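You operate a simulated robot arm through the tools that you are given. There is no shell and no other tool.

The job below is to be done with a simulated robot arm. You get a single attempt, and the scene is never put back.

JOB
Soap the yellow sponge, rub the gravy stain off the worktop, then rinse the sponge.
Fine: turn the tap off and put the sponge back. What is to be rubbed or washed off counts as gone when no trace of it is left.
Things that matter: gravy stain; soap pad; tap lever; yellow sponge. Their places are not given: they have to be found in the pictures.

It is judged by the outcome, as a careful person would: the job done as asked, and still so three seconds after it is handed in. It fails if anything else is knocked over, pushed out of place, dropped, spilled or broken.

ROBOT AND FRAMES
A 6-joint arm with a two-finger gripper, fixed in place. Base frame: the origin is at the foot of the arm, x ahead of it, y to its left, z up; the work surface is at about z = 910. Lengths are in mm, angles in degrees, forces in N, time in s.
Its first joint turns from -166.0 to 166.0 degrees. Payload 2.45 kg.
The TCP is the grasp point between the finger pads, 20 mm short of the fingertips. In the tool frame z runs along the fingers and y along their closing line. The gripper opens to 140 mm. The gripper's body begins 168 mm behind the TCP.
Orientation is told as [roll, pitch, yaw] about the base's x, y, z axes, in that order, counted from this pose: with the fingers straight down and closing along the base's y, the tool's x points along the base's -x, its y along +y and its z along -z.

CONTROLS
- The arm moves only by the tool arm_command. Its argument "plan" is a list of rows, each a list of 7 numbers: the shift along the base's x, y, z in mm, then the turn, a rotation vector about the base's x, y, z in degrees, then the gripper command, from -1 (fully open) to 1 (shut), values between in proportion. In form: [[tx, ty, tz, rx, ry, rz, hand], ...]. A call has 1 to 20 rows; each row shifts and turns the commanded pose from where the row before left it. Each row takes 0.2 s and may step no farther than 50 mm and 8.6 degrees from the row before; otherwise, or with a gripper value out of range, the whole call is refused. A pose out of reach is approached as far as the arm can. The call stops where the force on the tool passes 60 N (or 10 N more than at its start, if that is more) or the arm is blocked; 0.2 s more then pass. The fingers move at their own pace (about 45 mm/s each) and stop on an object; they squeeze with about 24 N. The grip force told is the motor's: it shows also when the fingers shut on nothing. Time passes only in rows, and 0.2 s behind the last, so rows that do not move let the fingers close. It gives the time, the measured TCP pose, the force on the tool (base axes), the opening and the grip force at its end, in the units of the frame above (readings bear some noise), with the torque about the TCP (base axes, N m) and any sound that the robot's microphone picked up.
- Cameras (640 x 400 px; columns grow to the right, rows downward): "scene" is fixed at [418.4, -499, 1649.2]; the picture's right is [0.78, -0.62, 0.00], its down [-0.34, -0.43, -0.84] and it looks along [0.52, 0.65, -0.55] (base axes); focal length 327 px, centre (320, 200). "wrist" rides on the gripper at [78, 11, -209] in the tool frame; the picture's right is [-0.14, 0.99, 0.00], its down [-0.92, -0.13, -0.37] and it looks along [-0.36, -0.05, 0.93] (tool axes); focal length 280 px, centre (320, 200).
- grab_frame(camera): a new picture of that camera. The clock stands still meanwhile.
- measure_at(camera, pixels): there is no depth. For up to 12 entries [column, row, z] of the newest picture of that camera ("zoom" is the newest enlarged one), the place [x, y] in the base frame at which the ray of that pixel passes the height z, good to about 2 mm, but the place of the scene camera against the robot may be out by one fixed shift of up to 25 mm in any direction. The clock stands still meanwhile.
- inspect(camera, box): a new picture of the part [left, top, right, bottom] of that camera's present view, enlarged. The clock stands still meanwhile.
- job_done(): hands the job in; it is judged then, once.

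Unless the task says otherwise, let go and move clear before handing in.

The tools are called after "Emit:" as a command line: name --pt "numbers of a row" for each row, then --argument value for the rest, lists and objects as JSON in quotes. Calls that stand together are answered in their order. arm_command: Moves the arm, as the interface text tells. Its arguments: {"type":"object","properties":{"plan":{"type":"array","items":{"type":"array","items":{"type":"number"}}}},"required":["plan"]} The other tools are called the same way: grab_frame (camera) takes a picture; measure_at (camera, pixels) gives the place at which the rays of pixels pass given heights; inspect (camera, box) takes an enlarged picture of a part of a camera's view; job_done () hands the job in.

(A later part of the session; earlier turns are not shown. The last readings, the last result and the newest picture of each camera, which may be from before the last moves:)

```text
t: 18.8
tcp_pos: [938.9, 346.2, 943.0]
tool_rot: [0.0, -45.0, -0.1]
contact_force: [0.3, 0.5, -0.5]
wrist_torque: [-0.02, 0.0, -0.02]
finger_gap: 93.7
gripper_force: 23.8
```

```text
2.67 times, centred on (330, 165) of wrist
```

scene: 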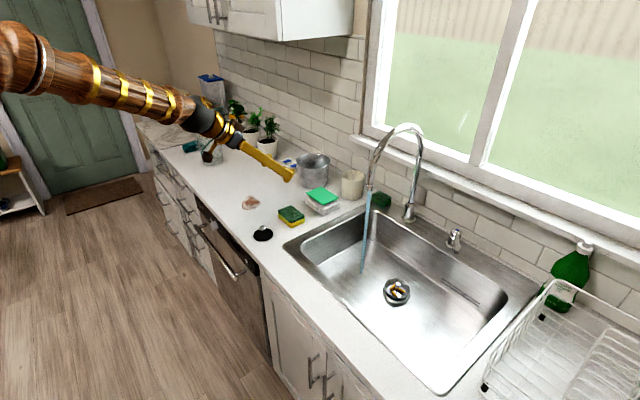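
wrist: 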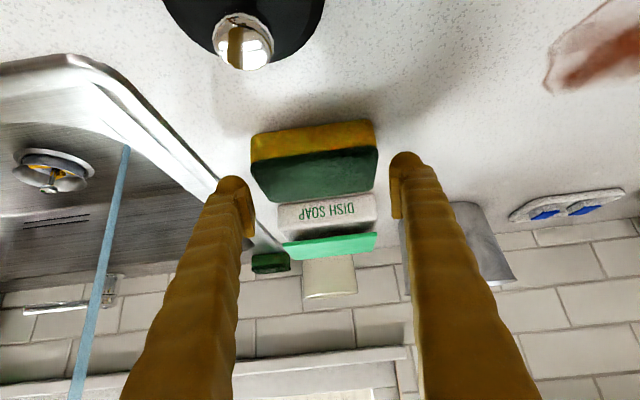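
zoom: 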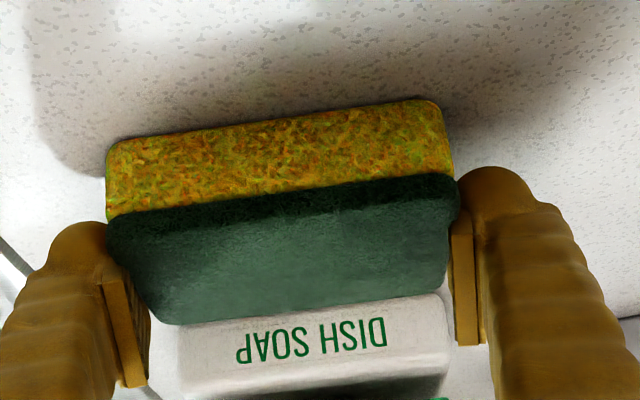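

The fingers hold the sponge at a 93.7 mm gap with 23.8 N. I'll lift it 130 mm straight up and check that it comes along.

Emit:
arm_command --pt "0 0 10 0 0 0 1" --pt "0 0 20 0 0 0 1" --pt "0 0 30 0 0 0 1" --pt "0 0 35 0 0 0 1" --pt "0 0 35 0 0 0 1" --pt "0 0 0 0 0 0 1"

Emit:
grab_frame --camera "wrist"

Emit:
grab_frame --camera "scene"

```text
t: 20.2
tcp_pos: [941.0, 346.0, 1074.2]
tool_rot: [0.0, -45.0, 0.0]
contact_force: [0.5, -0.7, 0.0]
wrist_torque: [0.0, -0.01, 0.02]
finger_gap: 93.8
gripper_force: 23.9
```

```text
taken
```

wrist: 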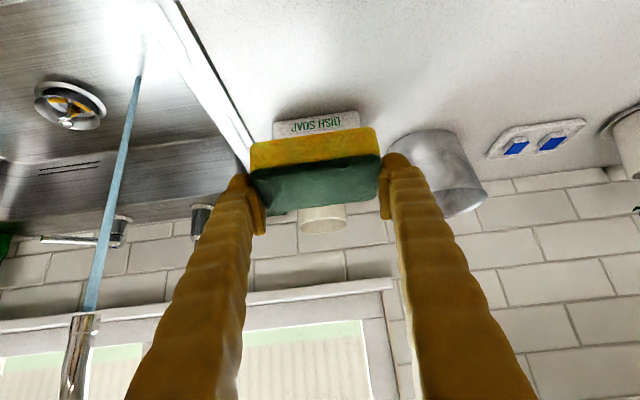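

```text
taken
```

scene: 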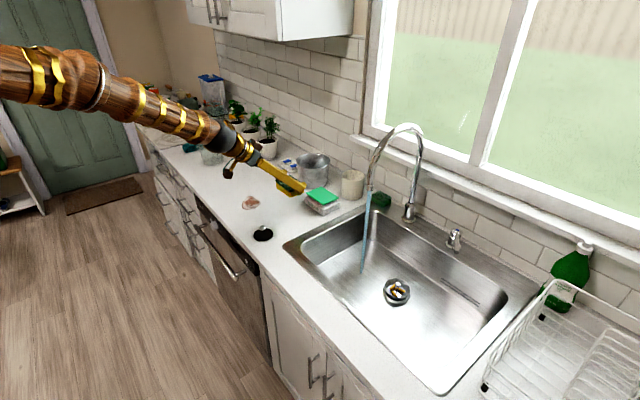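

The sponge is held firmly (93.8 mm) and its underside sits 33 mm below the TCP. I'll carry it over the soap pad at (1084,346) and lower to just above the pad.

Emit:
arm_command --pt "36 0 0 0 0 0 1" --pt "36 0 0 0 0 0 1" --pt "36 0 0 0 0 0 1" --pt "35 0 0 0 0 0 1" --pt "0 0 -30 0 0 0 1" --pt "0 0 -25 0 0 0 1" --pt "0 0 -14 0 0 0 1" --pt "0 0 0 0 0 0 1"

Emit:
grab_frame --camera "wrist"

Emit:
inspect --camera "scene" --box '[265, 150, 385, 230]'

```text
t: 22.0
tcp_pos: [1078.9, 343.3, 1005.0]
tool_rot: [-0.1, -45.0, -0.2]
contact_force: [-0.3, -1.0, -0.3]
wrist_torque: [0.03, 0.01, -0.01]
finger_gap: 93.7
gripper_force: 24.0
```

```text
taken
```

wrist: 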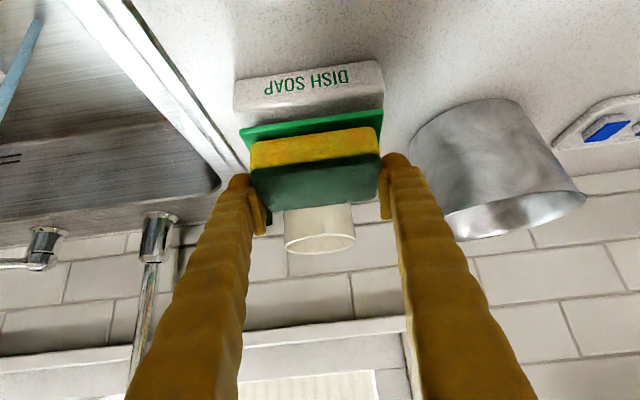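

```text
5.00 times, centred on (325, 190) of scene
```

zoom: 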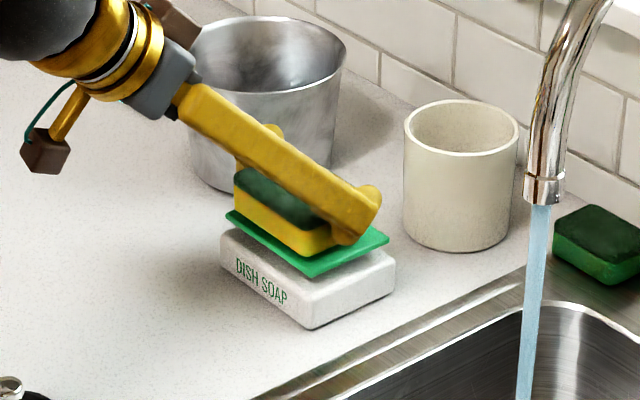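

The sponge hovers over the pad (scene zoom (285,225)) and is centred on it. I'll lower in small steps until I feel contact.

Emit:
arm_command --pt "2 1 -4 0 0 0 1" --pt "0 0 -3 0 0 0 1" --pt "0 0 -3 0 0 0 1" --pt "0 0 0 0 0 0 1"

```text
t: 23.0
tcp_pos: [1083.3, 345.7, 993.0]
tool_rot: [-0.1, -44.9, -0.1]
contact_force: [0.0, 0.0, 0.4]
wrist_torque: [0.03, 0.03, 0.0]
finger_gap: 93.7
gripper_force: 24.4
```

At z=993 there is still no contact force (0.4 N). I'll keep lowering in 2–3 mm steps.

Emit:
arm_command --pt "0 0 -3 0 0 0 1" --pt "0 0 -2 0 0 0 1" --pt "0 0 0 0 0 0 1"

Emit:
inspect --camera "scene" --box '[265, 150, 385, 230]'

Emit:
inspect --camera "wrist" --box '[220, 50, 400, 250]'

```text
t: 23.8
tcp_pos: [1083.8, 345.9, 988.9]
tool_rot: [0.0, -45.1, -0.1]
contact_force: [0.2, -0.4, 1.9]
wrist_torque: [0.01, 0.08, 0.01]
finger_gap: 93.3
gripper_force: 24.1
```

```text
5.00 times, centred on (325, 190) of scene
```

zoom: 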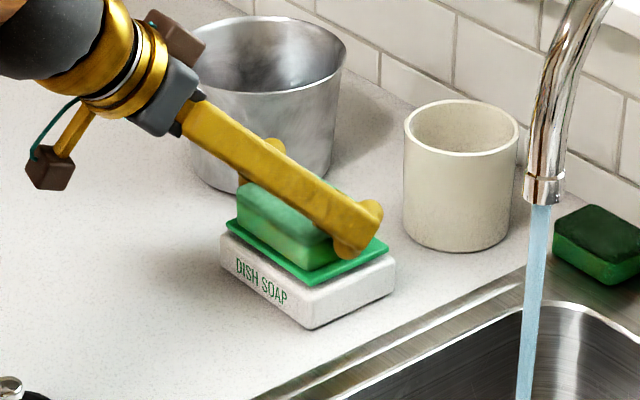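

```text
2.00 times, centred on (310, 150) of wrist
```

zoom: 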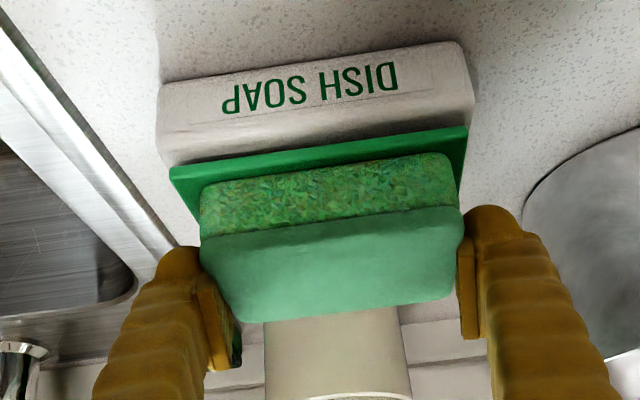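

The sponge turned bright green all over on touching the pad (contact 1.9 N), so it has taken soap. I'll hold a moment and lift straight up.

Emit:
arm_command --pt "0 0 -1 0 0 0 1" --pt "0 0 0 0 0 0 1" --pt "0 0 0 0 0 0 1" --pt "0 0 6 0 0 0 1" --pt "0 0 15 0 0 0 1" --pt "0 0 30 0 0 0 1" --pt "0 0 40 0 0 0 1" --pt "0 0 0 0 0 0 1"

Emit:
grab_frame --camera "scene"

Emit:
grab_frame --camera "wrist"

```text
t: 25.6
tcp_pos: [1082.7, 346.5, 1081.2]
tool_rot: [0.1, -45.0, -0.1]
contact_force: [-0.3, -0.1, -1.0]
wrist_torque: [0.0, 0.0, -0.02]
finger_gap: 93.4
gripper_force: 23.8
```

```text
taken
```

scene: 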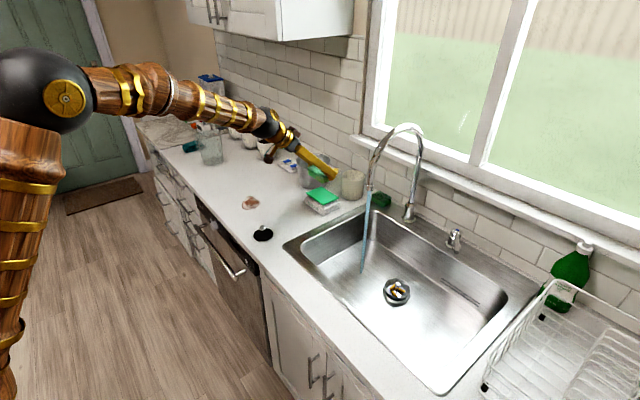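

```text
taken
```

wrist: 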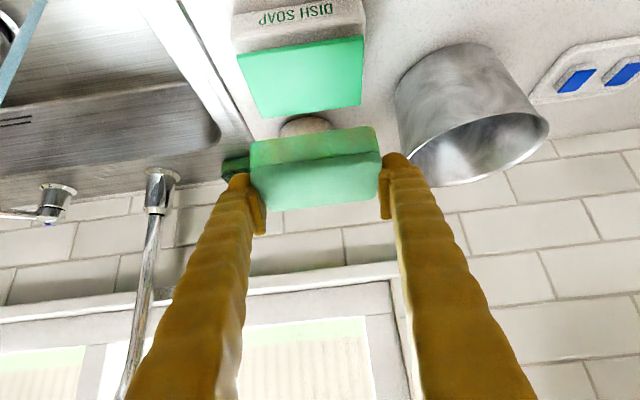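

The sponge is green with soap and the pad stayed in place. Next I'll zoom on the stain at scene (250,202) and measure its outline.

Emit:
inspect --camera "scene" --box '[226, 187, 274, 217]'

```text
13.33 times, centred on (250, 202) of scene
```

zoom: 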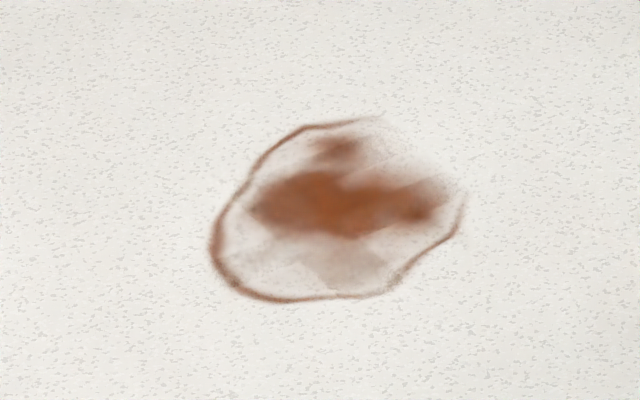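

Emit:
measure_at --camera "zoom" --pixels '[[210, 250, 910], [270, 302, 910], [385, 295, 910], [460, 225, 910], [465, 195, 910], [375, 117, 910], [300, 127, 910], [240, 190, 910], [340, 205, 910]]'

```text
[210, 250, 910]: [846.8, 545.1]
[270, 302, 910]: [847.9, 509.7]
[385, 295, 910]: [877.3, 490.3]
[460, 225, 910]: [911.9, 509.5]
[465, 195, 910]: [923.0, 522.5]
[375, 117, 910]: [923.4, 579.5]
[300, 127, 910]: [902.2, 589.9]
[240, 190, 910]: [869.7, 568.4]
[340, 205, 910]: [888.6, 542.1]
```

The stain spans roughly x 830–906, y 490–590 after correcting the scene shift. I'll carry the sponge back and over to a hover short of the stain to confirm with the wrist camera.

Emit:
arm_command --pt "-35 0 20 0 0 0 1" --pt "-40 0 20 0 0 0 1" --pt "-40 15 15 0 0 0 1" --pt "-40 28 10 0 0 0 1" --pt "-35 35 0 0 0 0 1" --pt "-35 35 0 0 0 0 1" --pt "-30 40 0 0 0 0 1" --pt "-8 41 0 0 0 0 1" --pt "0 0 0 0 0 0 1"

Emit:
grab_frame --camera "wrist"

Emit:
grab_frame --camera "scene"

```text
t: 27.6
tcp_pos: [822.6, 540.4, 1144.1]
tool_rot: [0.1, -45.0, -0.2]
contact_force: [-0.8, -0.6, -0.4]
wrist_torque: [-0.01, -0.01, 0.01]
finger_gap: 93.6
gripper_force: 23.8
```

```text
taken
```

wrist: 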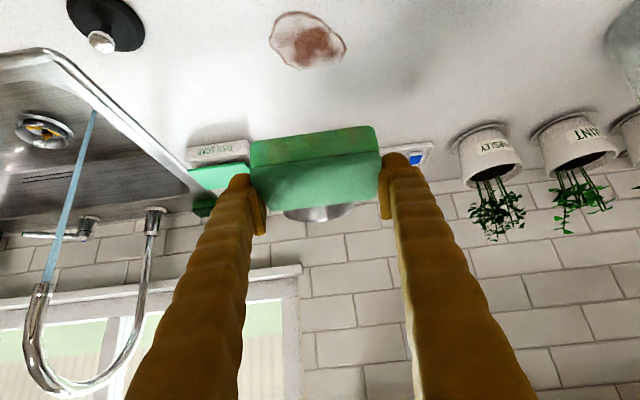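

```text
taken
```

scene: 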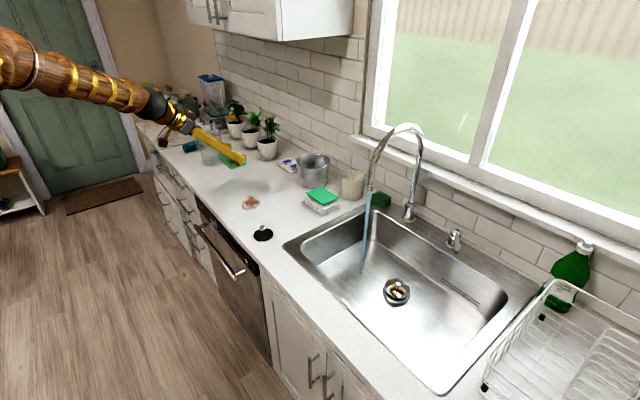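

The stain is clear at wrist (307,40). I'll zoom in and measure its outline exactly.

Emit:
inspect --camera "wrist" --box '[247, 0, 375, 80]'

Emit:
measure_at --camera "wrist" --pixels '[[269, 45, 910], [272, 30, 910], [290, 12, 910], [305, 13, 910], [347, 45, 910], [335, 61, 910], [300, 67, 910], [310, 42, 910]]'

```text
5.00 times, centred on (311, 40) of wrist
```

zoom: 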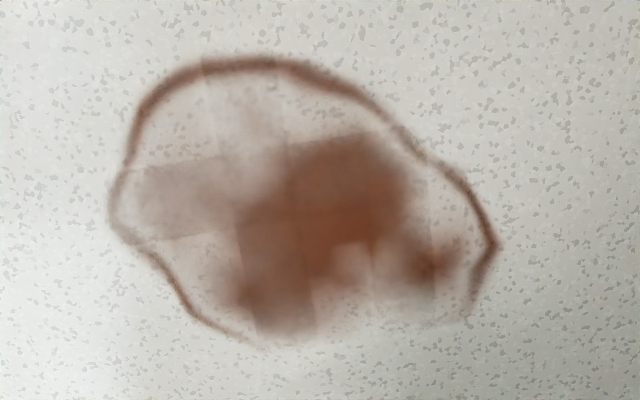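

```text
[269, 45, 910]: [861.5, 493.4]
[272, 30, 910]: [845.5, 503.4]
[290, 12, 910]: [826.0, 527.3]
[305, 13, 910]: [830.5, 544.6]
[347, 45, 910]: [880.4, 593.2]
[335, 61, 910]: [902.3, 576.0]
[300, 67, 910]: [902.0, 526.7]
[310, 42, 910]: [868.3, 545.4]
```

The stain spans x 826–905, y 492–594. I'll move over its middle and descend to just above the worktop.

Emit:
arm_command --pt "22 0 -35 0 0 0 1" --pt "22 0 -40 0 0 0 1" --pt "0 0 -45 0 0 0 1" --pt "0 0 -40 0 0 0 1" --pt "0 0 -25 0 0 0 1" --pt "0 0 -8 0 0 0 1" --pt "0 0 -3 0 0 0 1" --pt "0 0 0 0 0 0 1"

Emit:
grab_frame --camera "wrist"

```text
t: 29.4
tcp_pos: [865.0, 538.8, 949.2]
tool_rot: [0.0, -45.0, -0.2]
contact_force: [0.7, -0.2, -1.1]
wrist_torque: [-0.01, 0.02, 0.01]
finger_gap: 93.5
gripper_force: 24.1
```

```text
taken
```

wrist: 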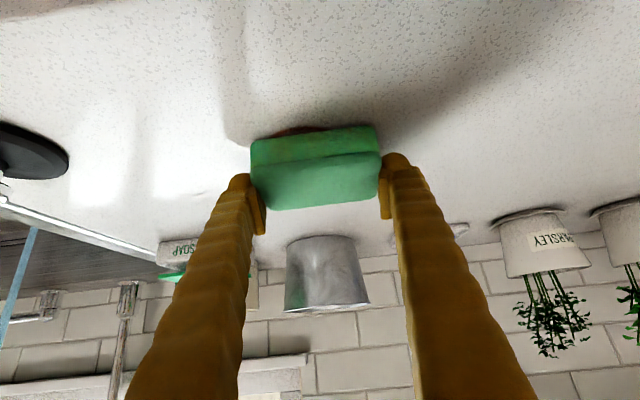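

The sponge is about 6 mm above the worktop with the stain peeking out at (300,130). I'll lower into light contact.

Emit:
arm_command --pt "0 4 -3 0 0 0 1" --pt "0 0 -3 0 0 0 1" --pt "0 0 -1.5 0 0 0 1" --pt "0 0 0 0 0 0 1"

```text
t: 30.4
tcp_pos: [865.8, 545.5, 944.9]
tool_rot: [0.3, -45.3, -0.2]
contact_force: [13.8, -3.5, 46.1]
wrist_torque: [-0.12, 0.71, 0.05]
finger_gap: 93.5
gripper_force: 24.4
```

The contact is firmer than wanted (46 N), with the sponge down at TCP z≈945. I'll ease off by a couple of millimetres.

Emit:
arm_command --pt "0 0 1.5 0 0 0 1" --pt "0 0 0.8 0 0 0 1" --pt "0 0 0 0 0 0 1"

```text
t: 31.2
tcp_pos: [861.8, 543.4, 942.6]
tool_rot: [0.1, -45.0, -0.1]
contact_force: [5.5, 0.9, 30.5]
wrist_torque: [0.11, 0.65, -0.04]
finger_gap: 93.2
gripper_force: 23.6
```

Force is still 30 N; I'll ease off a bit more to about 10 N before rubbing.

Emit:
arm_command --pt "0 0 1.5 0 0 0 1" --pt "0 0 1 0 0 0 1" --pt "0 0 0 0 0 0 1"

Emit:
inspect --camera "wrist" --box '[200, 80, 440, 230]'

Emit:
inspect --camera "scene" --box '[200, 140, 300, 220]'

```text
t: 32.0
tcp_pos: [863.5, 544.3, 945.1]
tool_rot: [0.0, -44.9, -0.1]
contact_force: [0.4, -0.4, -0.8]
wrist_torque: [0.02, 0.03, -0.04]
finger_gap: 93.7
gripper_force: 23.8
```

```text
2.67 times, centred on (320, 155) of wrist
```

zoom: 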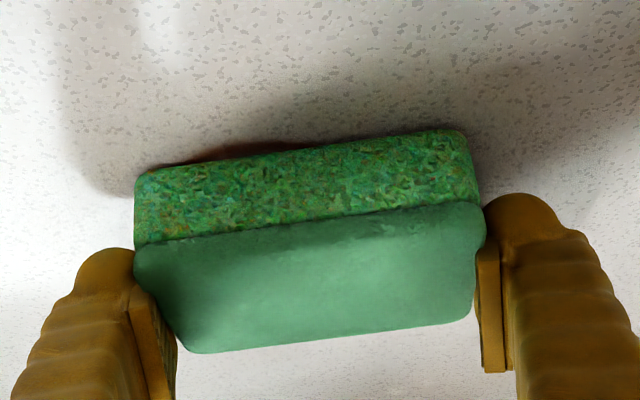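

```text
5.00 times, centred on (250, 180) of scene
```

zoom: 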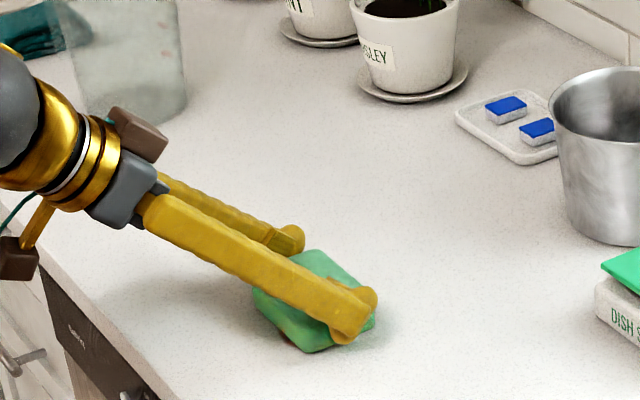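

Contact is just lost now, so 30 N comes from about 2.5 mm of press. I'll lower 1.2 mm for light pressure and make a first forward-back rubbing stroke.

Emit:
arm_command --pt "0 0 -1.2 0 0 0 1" --pt "10 0 0 0 0 0 1" --pt "10 0 0 0 0 0 1" --pt "10 0 0 0 0 0 1" --pt "-10 0 0 0 0 0 1" --pt "-10 0 0 0 0 0 1" --pt "-10 0 0 0 0 0 1" --pt "-10 0 0 0 0 0 1" --pt "-10 0 0 0 0 0 1"

Emit:
grab_frame --camera "wrist"

Emit:
inspect --camera "scene" --box '[200, 160, 300, 220]'

```text
t: 34.0
tcp_pos: [843.3, 542.6, 945.2]
tool_rot: [0.0, -45.0, 0.0]
contact_force: [0.1, -0.1, -0.3]
wrist_torque: [-0.01, 0.02, -0.05]
finger_gap: 93.5
gripper_force: 24.2
```

```text
taken
```

wrist: 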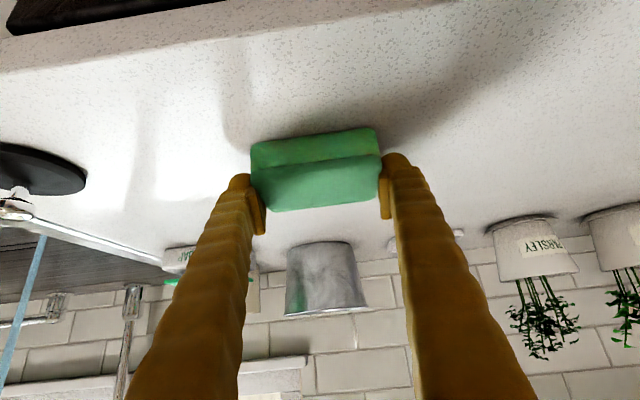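

```text
6.40 times, centred on (250, 190) of scene
```

zoom: 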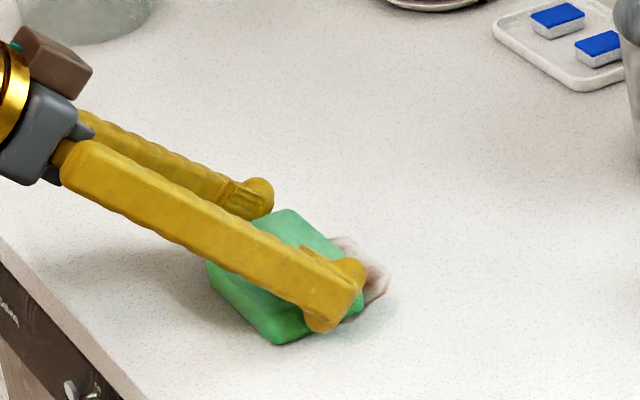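

There's no contact force at this height and the stain still shows at zoom (372,280). I'll lower by small steps to find a light contact.

Emit:
arm_command --pt "0 0 -0.7 0 0 0 1" --pt "0 0 0 0 0 0 1"

Emit:
arm_command --pt "0 0 -0.7 0 0 0 1" --pt "0 0 0 0 0 0 1"

Emit:
arm_command --pt "10 0 0 0 0 0 1" --pt "10 0 0 0 0 0 1"

```text
t: 34.6
tcp_pos: [846.4, 543.6, 944.3]
tool_rot: [0.0, -45.0, 0.0]
contact_force: [-0.1, 0.2, 1.6]
wrist_torque: [-0.02, 0.07, 0.0]
finger_gap: 93.9
gripper_force: 24.2
```

```text
t: 35.2
tcp_pos: [845.2, 543.4, 944.1]
tool_rot: [0.0, -45.0, -0.2]
contact_force: [0.5, 0.5, 8.9]
wrist_torque: [-0.07, 0.3, 0.02]
finger_gap: 93.3
gripper_force: 23.4
```

```text
t: 35.8
tcp_pos: [863.8, 544.7, 943.6]
tool_rot: [-0.1, -45.0, -0.1]
contact_force: [-6.9, -1.5, 12.7]
wrist_torque: [-0.03, 0.63, -0.03]
finger_gap: 93.4
gripper_force: 24.0
```

Now there's about 9–13 N of pressure with 7 N of drag, good for rubbing. I'll make strokes over the whole stain area.

Emit:
arm_command --pt "12 0 0 0 0 0 1" --pt "12 0 0 0 0 0 1" --pt "8 0 0 0 0 0 1" --pt "-12 6 0 0 0 0 1" --pt "-12 6 0 0 0 0 1" --pt "-12 0 0 0 0 0 1" --pt "-12 0 0 0 0 0 1" --pt "-12 0 0 0 0 0 1" --pt "12 -12 0 0 0 0 1" --pt "12 -12 0 0 0 0 1" --pt "12 0 0 0 0 0 1" --pt "12 0 0 0 0 0 1" --pt "12 0 0 0 0 0 1"

Emit:
grab_frame --camera "wrist"

Emit:
inspect --camera "scene" --box '[200, 160, 300, 220]'

```text
t: 38.6
tcp_pos: [898.0, 531.6, 942.3]
tool_rot: [-0.1, -45.1, 0.0]
contact_force: [-3.3, -1.4, 7.0]
wrist_torque: [0.03, 0.05, 0.0]
finger_gap: 94.0
gripper_force: 23.8
```

```text
taken
```

wrist: 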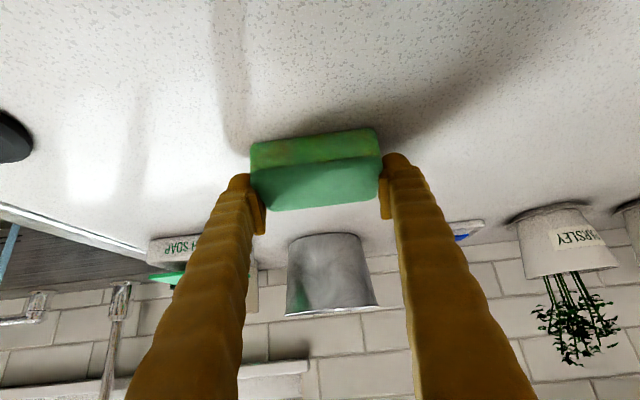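

```text
6.40 times, centred on (250, 190) of scene
```

zoom: 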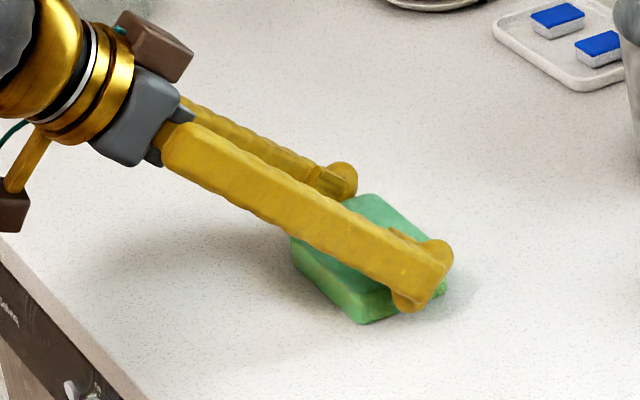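

The near half of the stain already looks clean. I'll do another full set of overlapping strokes, then lift and inspect.

Emit:
arm_command --pt "-14 -4 0 0 0 0 1" --pt "-14 0 0 0 0 0 1" --pt "-14 0 0 0 0 0 1" --pt "-14 0 0 0 0 0 1" --pt "-12 0 0 0 0 0 1" --pt "12 14 0 0 0 0 1" --pt "14 0 0 0 0 0 1" --pt "14 0 0 0 0 0 1" --pt "14 0 0 0 0 0 1" --pt "14 0 0 0 0 0 1" --pt "-12 14 0 0 0 0 1" --pt "-14 6 0 0 0 0 1" --pt "-14 0 0 0 0 0 1" --pt "-14 0 0 0 0 0 1" --pt "-14 0 0 0 0 0 1" --pt "14 0 0 0 0 0 1" --pt "14 -6 0 0 0 0 1" --pt "14 -6 0 0 0 0 1"

Emit:
inspect --camera "scene" --box '[200, 160, 300, 220]'

```text
t: 42.4
tcp_pos: [869.9, 549.8, 943.6]
tool_rot: [0.0, -45.1, 0.0]
contact_force: [-2.2, 3.2, 8.4]
wrist_torque: [0.1, 0.27, -0.03]
finger_gap: 93.6
gripper_force: 23.5
```

```text
6.40 times, centred on (250, 190) of scene
```

zoom: 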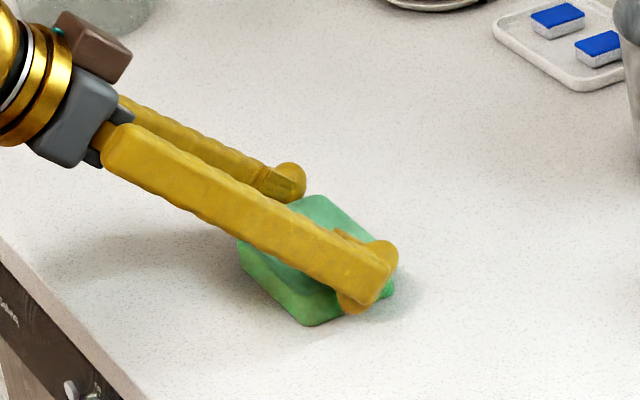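

Force remained light and no stain shows around the sponge. I'll lift straight up and move aside to look at the spot from both cameras.

Emit:
arm_command --pt "0 0 8 0 0 0 1" --pt "0 0 25 0 0 0 1" --pt "-10 0 40 0 0 0 1" --pt "-15 0 45 0 0 0 1" --pt "-15 0 45 0 0 0 1" --pt "-10 0 40 0 0 0 1" --pt "0 0 0 0 0 0 1"

Emit:
grab_frame --camera "wrist"

Emit:
inspect --camera "scene" --box '[226, 187, 274, 217]'

Emit:
inspect --camera "wrist" --box '[240, 0, 400, 100]'

```text
t: 44.0
tcp_pos: [818.4, 548.1, 1146.6]
tool_rot: [0.0, -45.0, 0.0]
contact_force: [-0.3, -1.0, 0.3]
wrist_torque: [0.03, -0.01, 0.02]
finger_gap: 93.3
gripper_force: 24.4
```

```text
taken
```

wrist: 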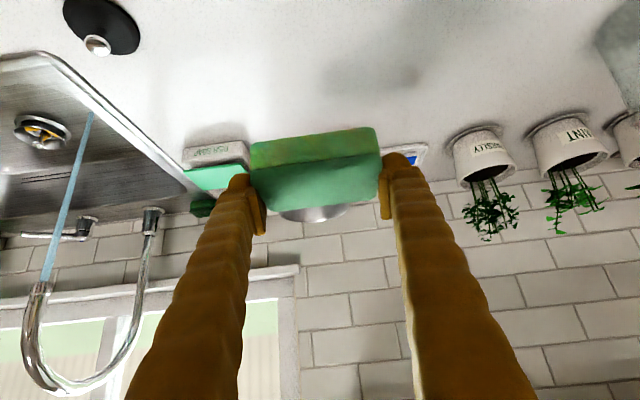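

```text
13.33 times, centred on (250, 202) of scene
```

zoom: 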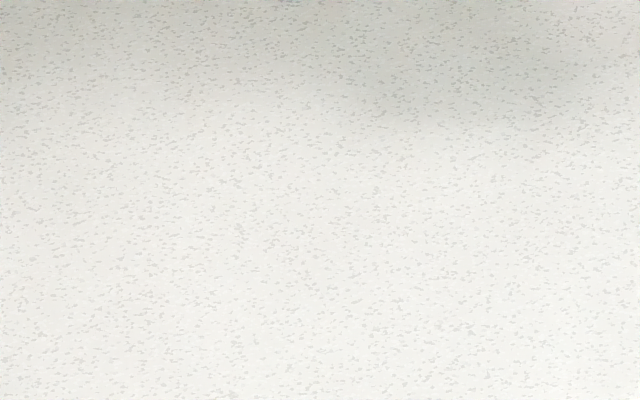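

```text
4.00 times, centred on (320, 50) of wrist
```

zoom: 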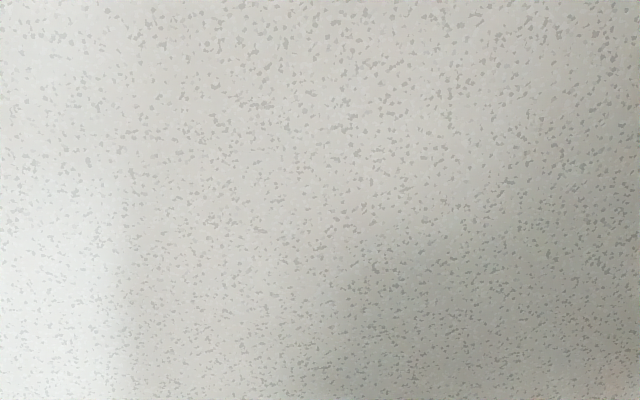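

The stain spot looks clean in both views. I'll check a wider patch for any leftover rim or smears before rinsing.

Emit:
inspect --camera "scene" --box '[205, 170, 301, 230]'

Emit:
inspect --camera "wrist" --box '[200, 0, 440, 120]'

```text
6.67 times, centred on (253, 200) of scene
```

zoom: 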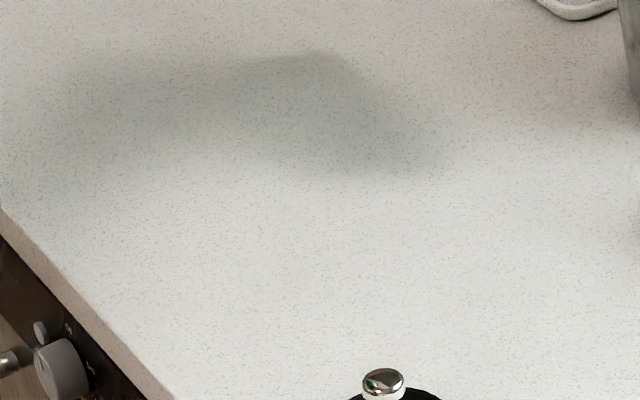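

```text
2.67 times, centred on (320, 60) of wrist
```

zoom: 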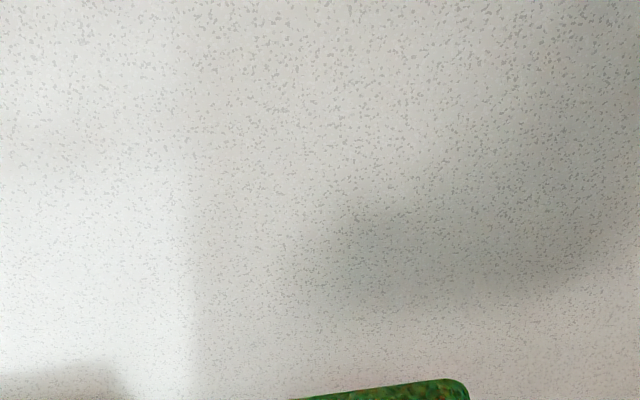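

The worktop is clean. Next I'll swing the sponge over the sink in front of the stream (stream at about (1044,72)), lowering to z≈985.

Emit:
arm_command --pt "8 -48 0 0 0 0 1" --pt "8 -48 0 0 0 0 1" --pt "8 -48 0 0 0 0 1" --pt "8 -48 0 0 0 0 1" --pt "8 -48 0 0 0 0 1" --pt "8 -48 0 0 0 0 1" --pt "8 -48 0 0 0 0 1" --pt "8 -48 0 0 0 0 1" --pt "8 -47 0 0 0 0 1" --pt "0 -45 -20 0 0 0 1" --pt "0 0 -45 0 0 0 1" --pt "0 0 -45 0 0 0 1" --pt "0 0 -45 0 0 0 1" --pt "0 0 0 0 0 0 1"

Emit:
grab_frame --camera "wrist"

Emit:
grab_frame --camera "scene"

```text
t: 47.0
tcp_pos: [890.5, 74.2, 988.6]
tool_rot: [4.5, -44.3, -6.8]
contact_force: [1.4, 0.5, 0.5]
wrist_torque: [-0.08, 0.14, 0.06]
finger_gap: 93.7
gripper_force: 24.1
```

```text
taken
```

wrist: 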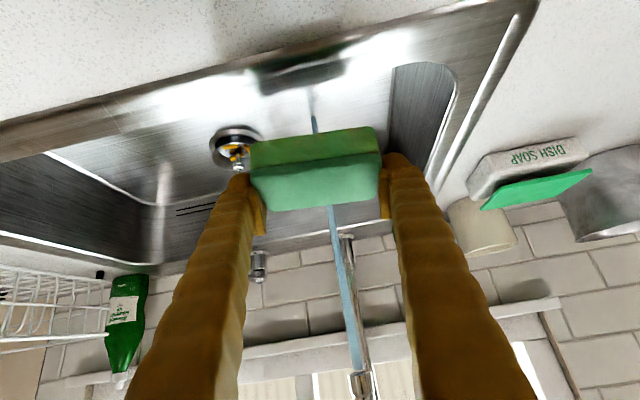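

```text
taken
```

scene: 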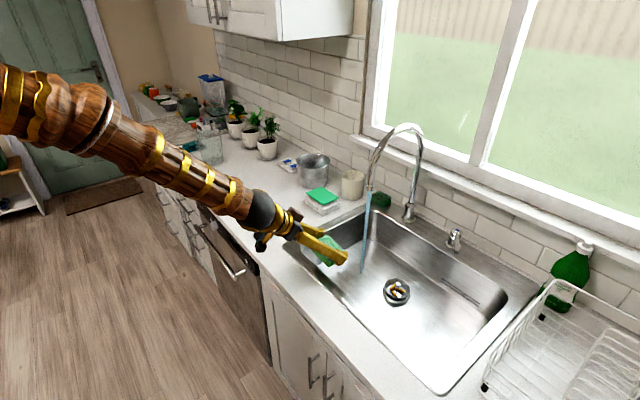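

The orientation reads [4.5,-44.3,-6.8], so the wrist is lagging a little where the forearm and tool line up. I'll let it settle and read again before moving on.

Emit:
arm_command --pt "0 0 0 0 0 0 1" --pt "0 0 0 0 0 0 1" --pt "0 0 0 0 0 0 1"

```text
t: 47.8
tcp_pos: [892.2, 75.2, 992.4]
tool_rot: [-0.1, -45.0, -0.1]
contact_force: [0.3, -0.7, 0.2]
wrist_torque: [0.01, 0.02, 0.01]
finger_gap: 93.3
gripper_force: 24.1
```

It has settled to the commanded attitude. I'll advance slowly into the stream, keeping the sponge under the spout at x≈1040.

Emit:
arm_command --pt "20 0 -4 0 0 0 1" --pt "25 0 -4 0 0 0 1" --pt "25 0 -4 0 0 0 1" --pt "25 0 -4 0 0 0 1" --pt "25 0 -4 0 0 0 1" --pt "20 0 -4 0 0 0 1" --pt "8 -2 0 0 0 0 1" --pt "0 0 0 0 0 0 1" --pt "0 0 0 0 0 0 1"

Emit:
grab_frame --camera "wrist"

Emit:
inspect --camera "scene" --box '[300, 140, 460, 300]'

```text
t: 49.8
tcp_pos: [1037.6, 72.8, 969.9]
tool_rot: [0.1, -45.0, -0.1]
contact_force: [0.3, 0.3, -0.3]
wrist_torque: [0.02, -0.02, -0.01]
finger_gap: 93.5
gripper_force: 24.2
```

```text
taken
```

wrist: 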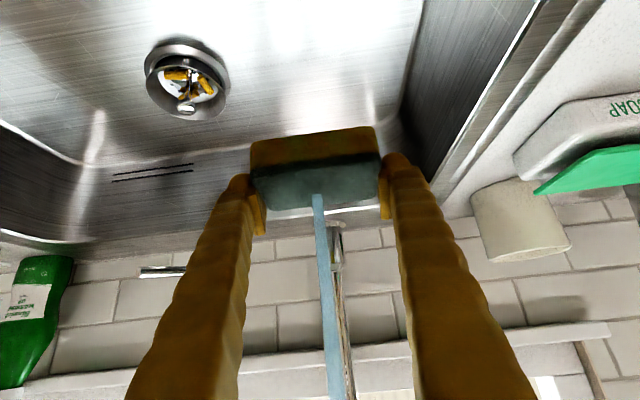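

```text
2.50 times, centred on (380, 220) of scene
```

zoom: 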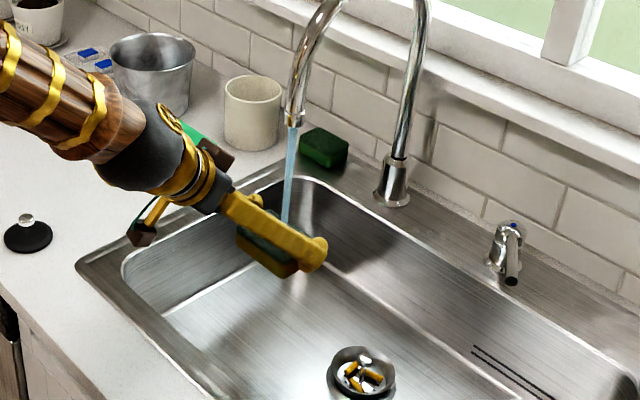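

The stream lands on the sponge (wrist (318,195)) and its bright soap green is fading back to yellow. I'll zoom and hold it here, moving it about a little to rinse all of it.

Emit:
arm_command --pt "6 0 0 0 0 0 1" --pt "6 0 0 0 0 0 1" --pt "0 10 0 0 0 0 1" --pt "0 10 0 0 0 0 1" --pt "0 -10 0 0 0 0 1" --pt "0 -10 0 0 0 0 1" --pt "0 -10 0 0 0 0 1" --pt "0 -10 0 0 0 0 1" --pt "0 10 0 0 0 0 1" --pt "0 10 0 0 0 0 1" --pt "0 0 0 0 0 0 1" --pt "0 0 0 0 0 0 1"

Emit:
inspect --camera "wrist" --box '[220, 100, 420, 230]'

Emit:
inspect --camera "scene" --box '[330, 180, 410, 250]'

```text
t: 52.4
tcp_pos: [1051.3, 71.0, 968.7]
tool_rot: [-0.1, -45.0, -0.1]
contact_force: [-0.1, 0.5, -0.6]
wrist_torque: [-0.03, -0.01, 0.02]
finger_gap: 93.5
gripper_force: 23.8
```

```text
3.08 times, centred on (320, 165) of wrist
```

zoom: 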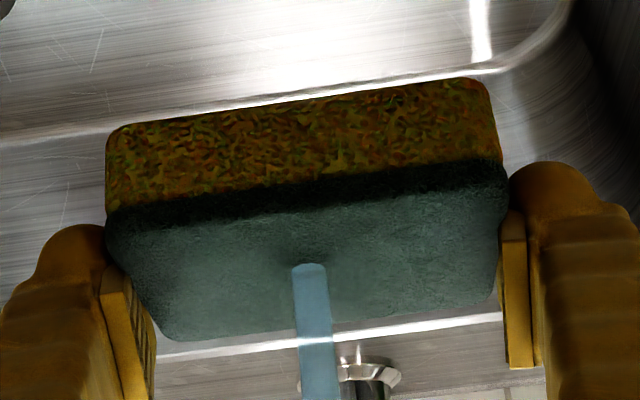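

```text
5.71 times, centred on (370, 215) of scene
```

zoom: 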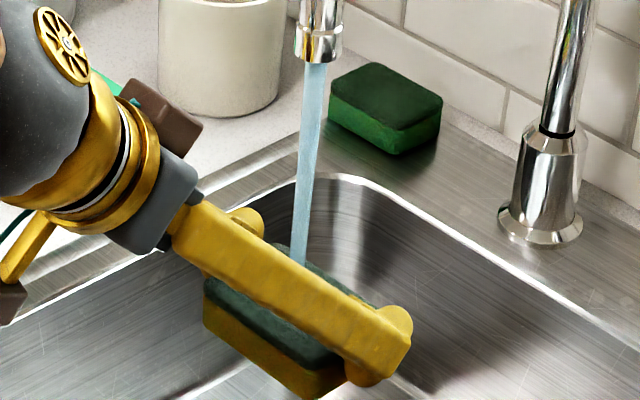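

The sponge is back to its yellow and dark-green colour, wet and no longer soap-tinted. I'll keep it in the stream a few seconds more, shifting it so all parts are rinsed.

Emit:
arm_command --pt "8 0 0 0 0 0 1" --pt "0 12 0 0 0 0 1" --pt "0 12 0 0 0 0 1" --pt "-10 0 0 0 0 0 1" --pt "-10 0 0 0 0 0 1" --pt "0 -12 0 0 0 0 1" --pt "0 -12 0 0 0 0 1" --pt "0 -12 0 0 0 0 1" --pt "0 -12 0 0 0 0 1" --pt "10 0 0 0 0 0 1" --pt "10 0 0 0 0 0 1" --pt "0 12 0 0 0 0 1" --pt "0 12 0 0 0 0 1" --pt "-8 0 0 0 0 0 1" --pt "0 0 0 0 0 0 1" --pt "0 0 0 0 0 0 1" --pt "0 0 0 0 0 0 1" --pt "0 0 0 0 0 0 1"

Emit:
inspect --camera "wrist" --box '[220, 100, 420, 230]'

Emit:
grab_frame --camera "scene"

```text
t: 56.2
tcp_pos: [1052.2, 72.2, 966.7]
tool_rot: [0.0, -45.0, -0.1]
contact_force: [0.4, -0.2, 0.6]
wrist_torque: [-0.02, 0.0, -0.01]
finger_gap: 92.7
gripper_force: 23.9
```

```text
3.08 times, centred on (320, 165) of wrist
```

zoom: 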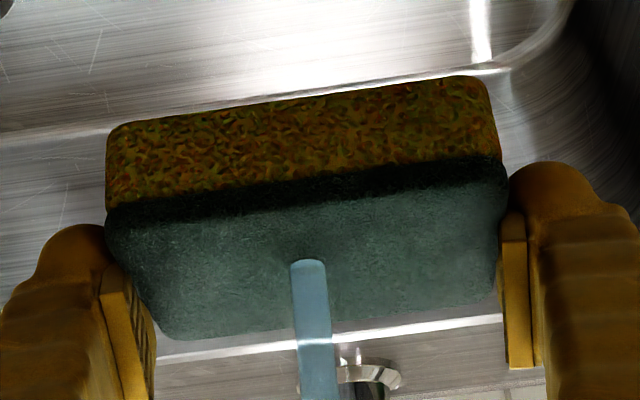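

```text
taken
```

scene: 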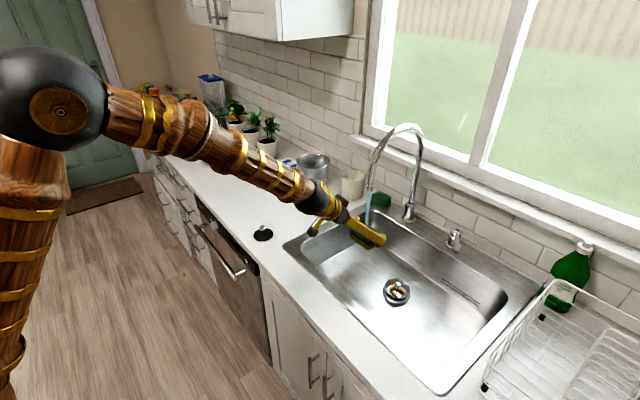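

The sponge is clean. I'll draw it back out of the stream, let it drip over the sink for a second, and then carry it toward its original spot.

Emit:
arm_command --pt "-20 0 4 0 0 0 1" --pt "-22 0 6 0 0 0 1" --pt "-22 0 6 0 0 0 1" --pt "-22 0 6 0 0 0 1" --pt "0 0 0 0 0 0 1" --pt "0 0 0 0 0 0 1" --pt "0 0 0 0 0 0 1" --pt "0 0 0 0 0 0 1" --pt "0 0 0 0 0 0 1"

Emit:
grab_frame --camera "wrist"

Emit:
inspect --camera "scene" --box '[300, 160, 420, 270]'

```text
t: 58.2
tcp_pos: [968.2, 71.0, 991.1]
tool_rot: [0.0, -45.0, -0.1]
contact_force: [0.3, 0.3, -0.2]
wrist_torque: [0.03, -0.01, 0.01]
finger_gap: 93.4
gripper_force: 24.4
```

```text
taken
```

wrist: 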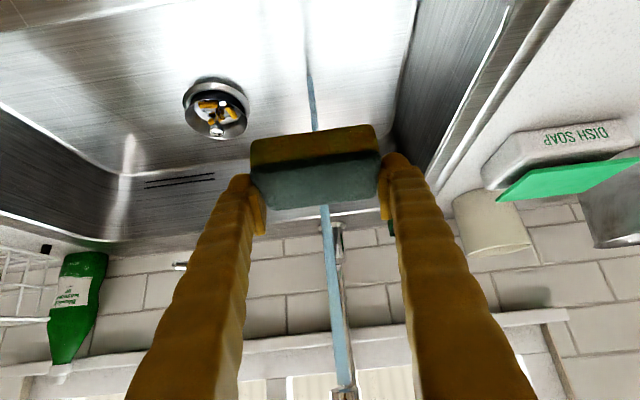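

```text
3.64 times, centred on (360, 215) of scene
```

zoom: 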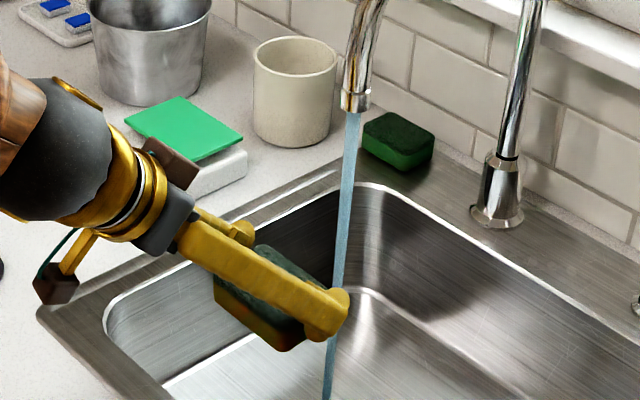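

The soap tint is gone. I'll look closely for any gravy residue on the sponge before putting it back.

Emit:
inspect --camera "scene" --box '[350, 220, 400, 260]'

Emit:
inspect --camera "wrist" --box '[230, 110, 400, 220]'

```text
10.00 times, centred on (375, 240) of scene
```

zoom: 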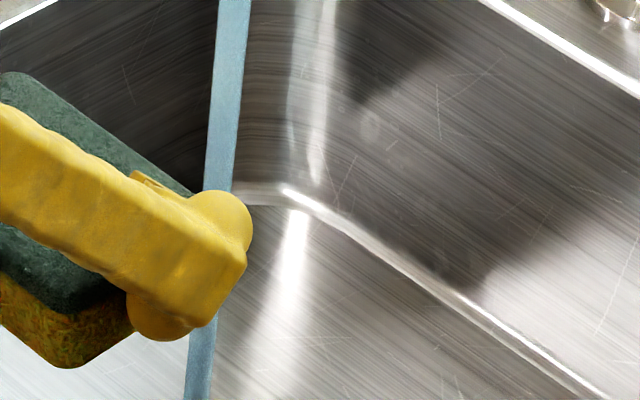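

```text
3.64 times, centred on (315, 165) of wrist
```

zoom: 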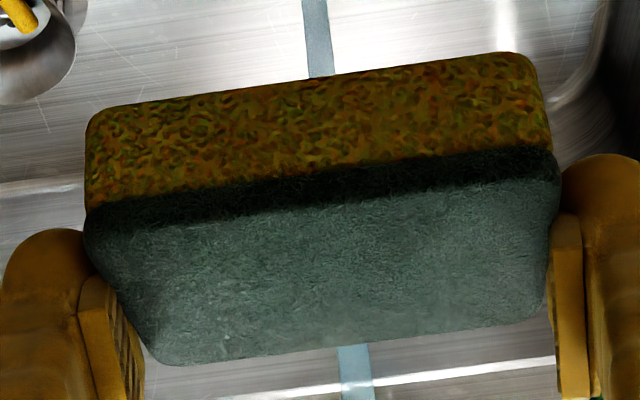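

The sponge only looks wet-dark, with no soap or gravy left. I'll carry it up and across to above its original place at (939,346).

Emit:
arm_command --pt "-20 0 20 0 0 0 1" --pt "-20 0 25 0 0 0 1" --pt "-20 15 25 0 0 0 1" --pt "-10 30 15 0 0 0 1" --pt "0 40 0 0 0 0 1" --pt "5 40 0 0 0 0 1" --pt "10 40 0 0 0 0 1" --pt "10 40 0 0 0 0 1" --pt "10 40 0 0 0 0 1" --pt "5 30 0 0 0 0 1" --pt "0 0 0 0 0 0 1" --pt "0 0 0 0 0 0 1"

Emit:
grab_frame --camera "wrist"

Emit:
grab_frame --camera "scene"

```text
t: 60.8
tcp_pos: [935.6, 347.4, 1072.5]
tool_rot: [-0.1, -44.9, -0.1]
contact_force: [0.8, 0.1, 0.2]
wrist_torque: [-0.01, -0.03, 0.01]
finger_gap: 93.2
gripper_force: 23.5
```

```text
taken
```

wrist: 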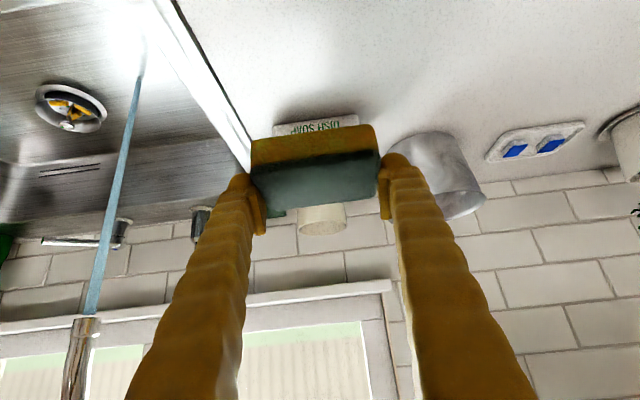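

```text
taken
```

scene: 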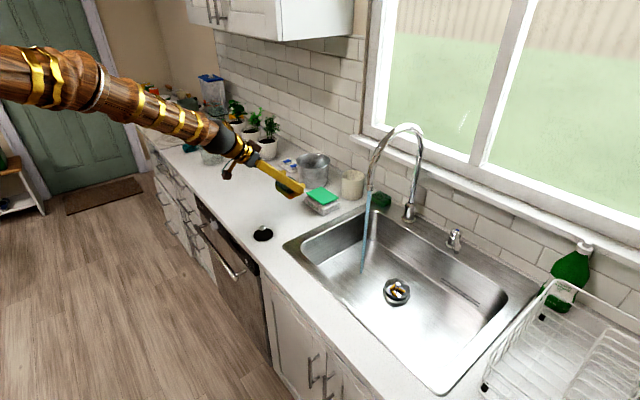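

I'm above the sponge's original spot. I'll descend to just above the worktop and then feel for contact.

Emit:
arm_command --pt "2 -1 -40 0 0 0 1" --pt "0 0 -40 0 0 0 1" --pt "0 0 -30 0 0 0 1" --pt "0 0 -10 0 0 0 1" --pt "0 0 -3 0 0 0 1" --pt "0 0 0 0 0 0 1"

```text
t: 62.2
tcp_pos: [937.7, 346.6, 951.0]
tool_rot: [0.0, -45.0, -0.1]
contact_force: [-1.0, -0.4, -0.6]
wrist_torque: [0.01, -0.03, 0.01]
finger_gap: 93.1
gripper_force: 24.3
```

No contact yet at z=951. I'll lower in small steps.

Emit:
arm_command --pt "0 0 -3 0 0 0 1" --pt "0 0 -2 0 0 0 1" --pt "0 0 0 0 0 0 1"

Emit:
arm_command --pt "0 0 -1 0 0 0 1" --pt "0 0 0 0 0 0 1"

```text
t: 63.0
tcp_pos: [938.2, 346.4, 948.0]
tool_rot: [0.0, -45.1, -0.1]
contact_force: [-0.3, 0.8, 19.2]
wrist_torque: [0.32, 0.65, 0.01]
finger_gap: 93.3
gripper_force: 24.1
```

```text
t: 63.6
tcp_pos: [940.0, 345.7, 946.6]
tool_rot: [0.2, -45.1, -0.1]
contact_force: [7.0, 2.8, 33.4]
wrist_torque: [0.11, 0.91, -0.09]
finger_gap: 93.2
gripper_force: 24.0
```

Contact came early (33 N at z≈947). I'll ease up 1.5 mm and look to see whether the sponge is tilted in the grip.

Emit:
arm_command --pt "0 0 1.5 0 0 0 1" --pt "0 0 0.5 0 0 0 1" --pt "0 0 0 0 0 0 1"

Emit:
inspect --camera "wrist" --box '[210, 90, 450, 240]'

Emit:
inspect --camera "scene" --box '[245, 170, 345, 245]'

```text
t: 64.4
tcp_pos: [937.7, 346.1, 946.9]
tool_rot: [0.0, -45.0, 0.0]
contact_force: [1.1, -0.4, 17.0]
wrist_torque: [0.08, 0.54, 0.0]
finger_gap: 93.5
gripper_force: 23.4
```

```text
2.67 times, centred on (330, 165) of wrist
```

zoom: 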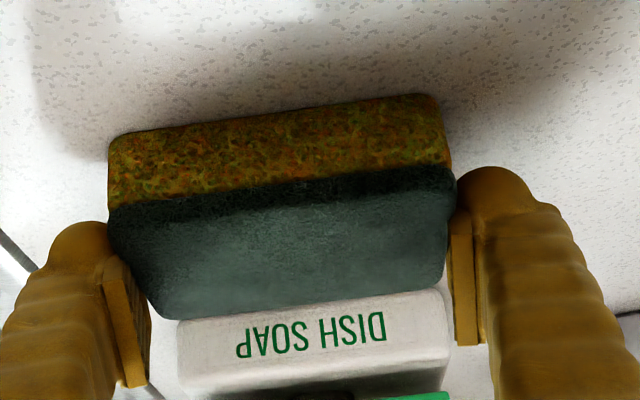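

```text
5.33 times, centred on (295, 208) of scene
```

zoom: 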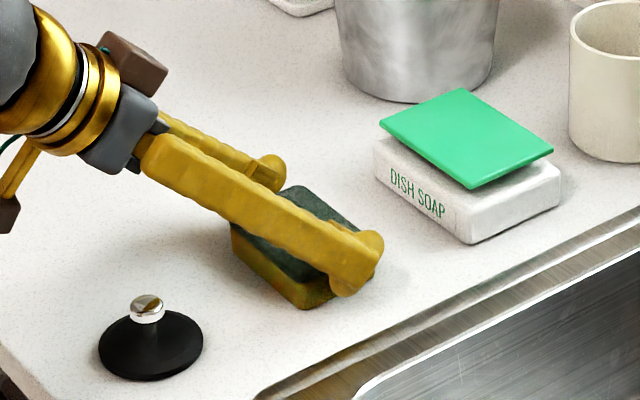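

The sponge is resting on the worktop in its spot. Before releasing I'll zoom in on its visible faces to judge whether that darkness is just water.

Emit:
inspect --camera "scene" --box '[280, 200, 320, 230]'

Emit:
inspect --camera "wrist" --box '[240, 110, 400, 220]'

```text
13.33 times, centred on (300, 215) of scene
```

zoom: 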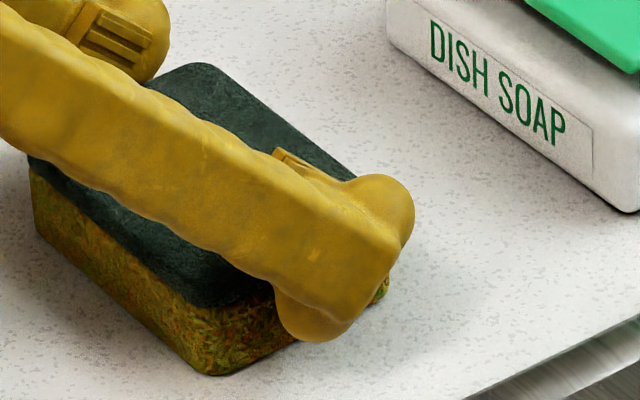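

```text
3.64 times, centred on (320, 165) of wrist
```

zoom: 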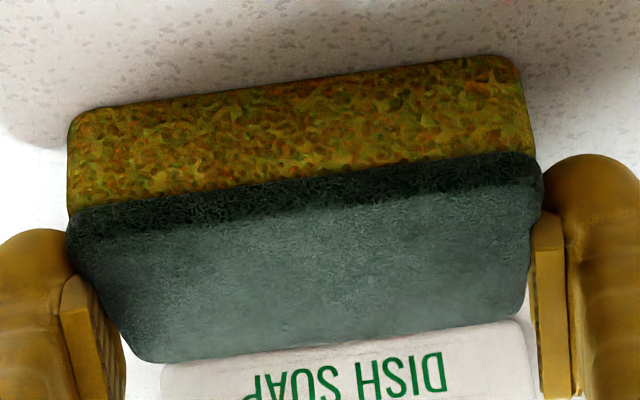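

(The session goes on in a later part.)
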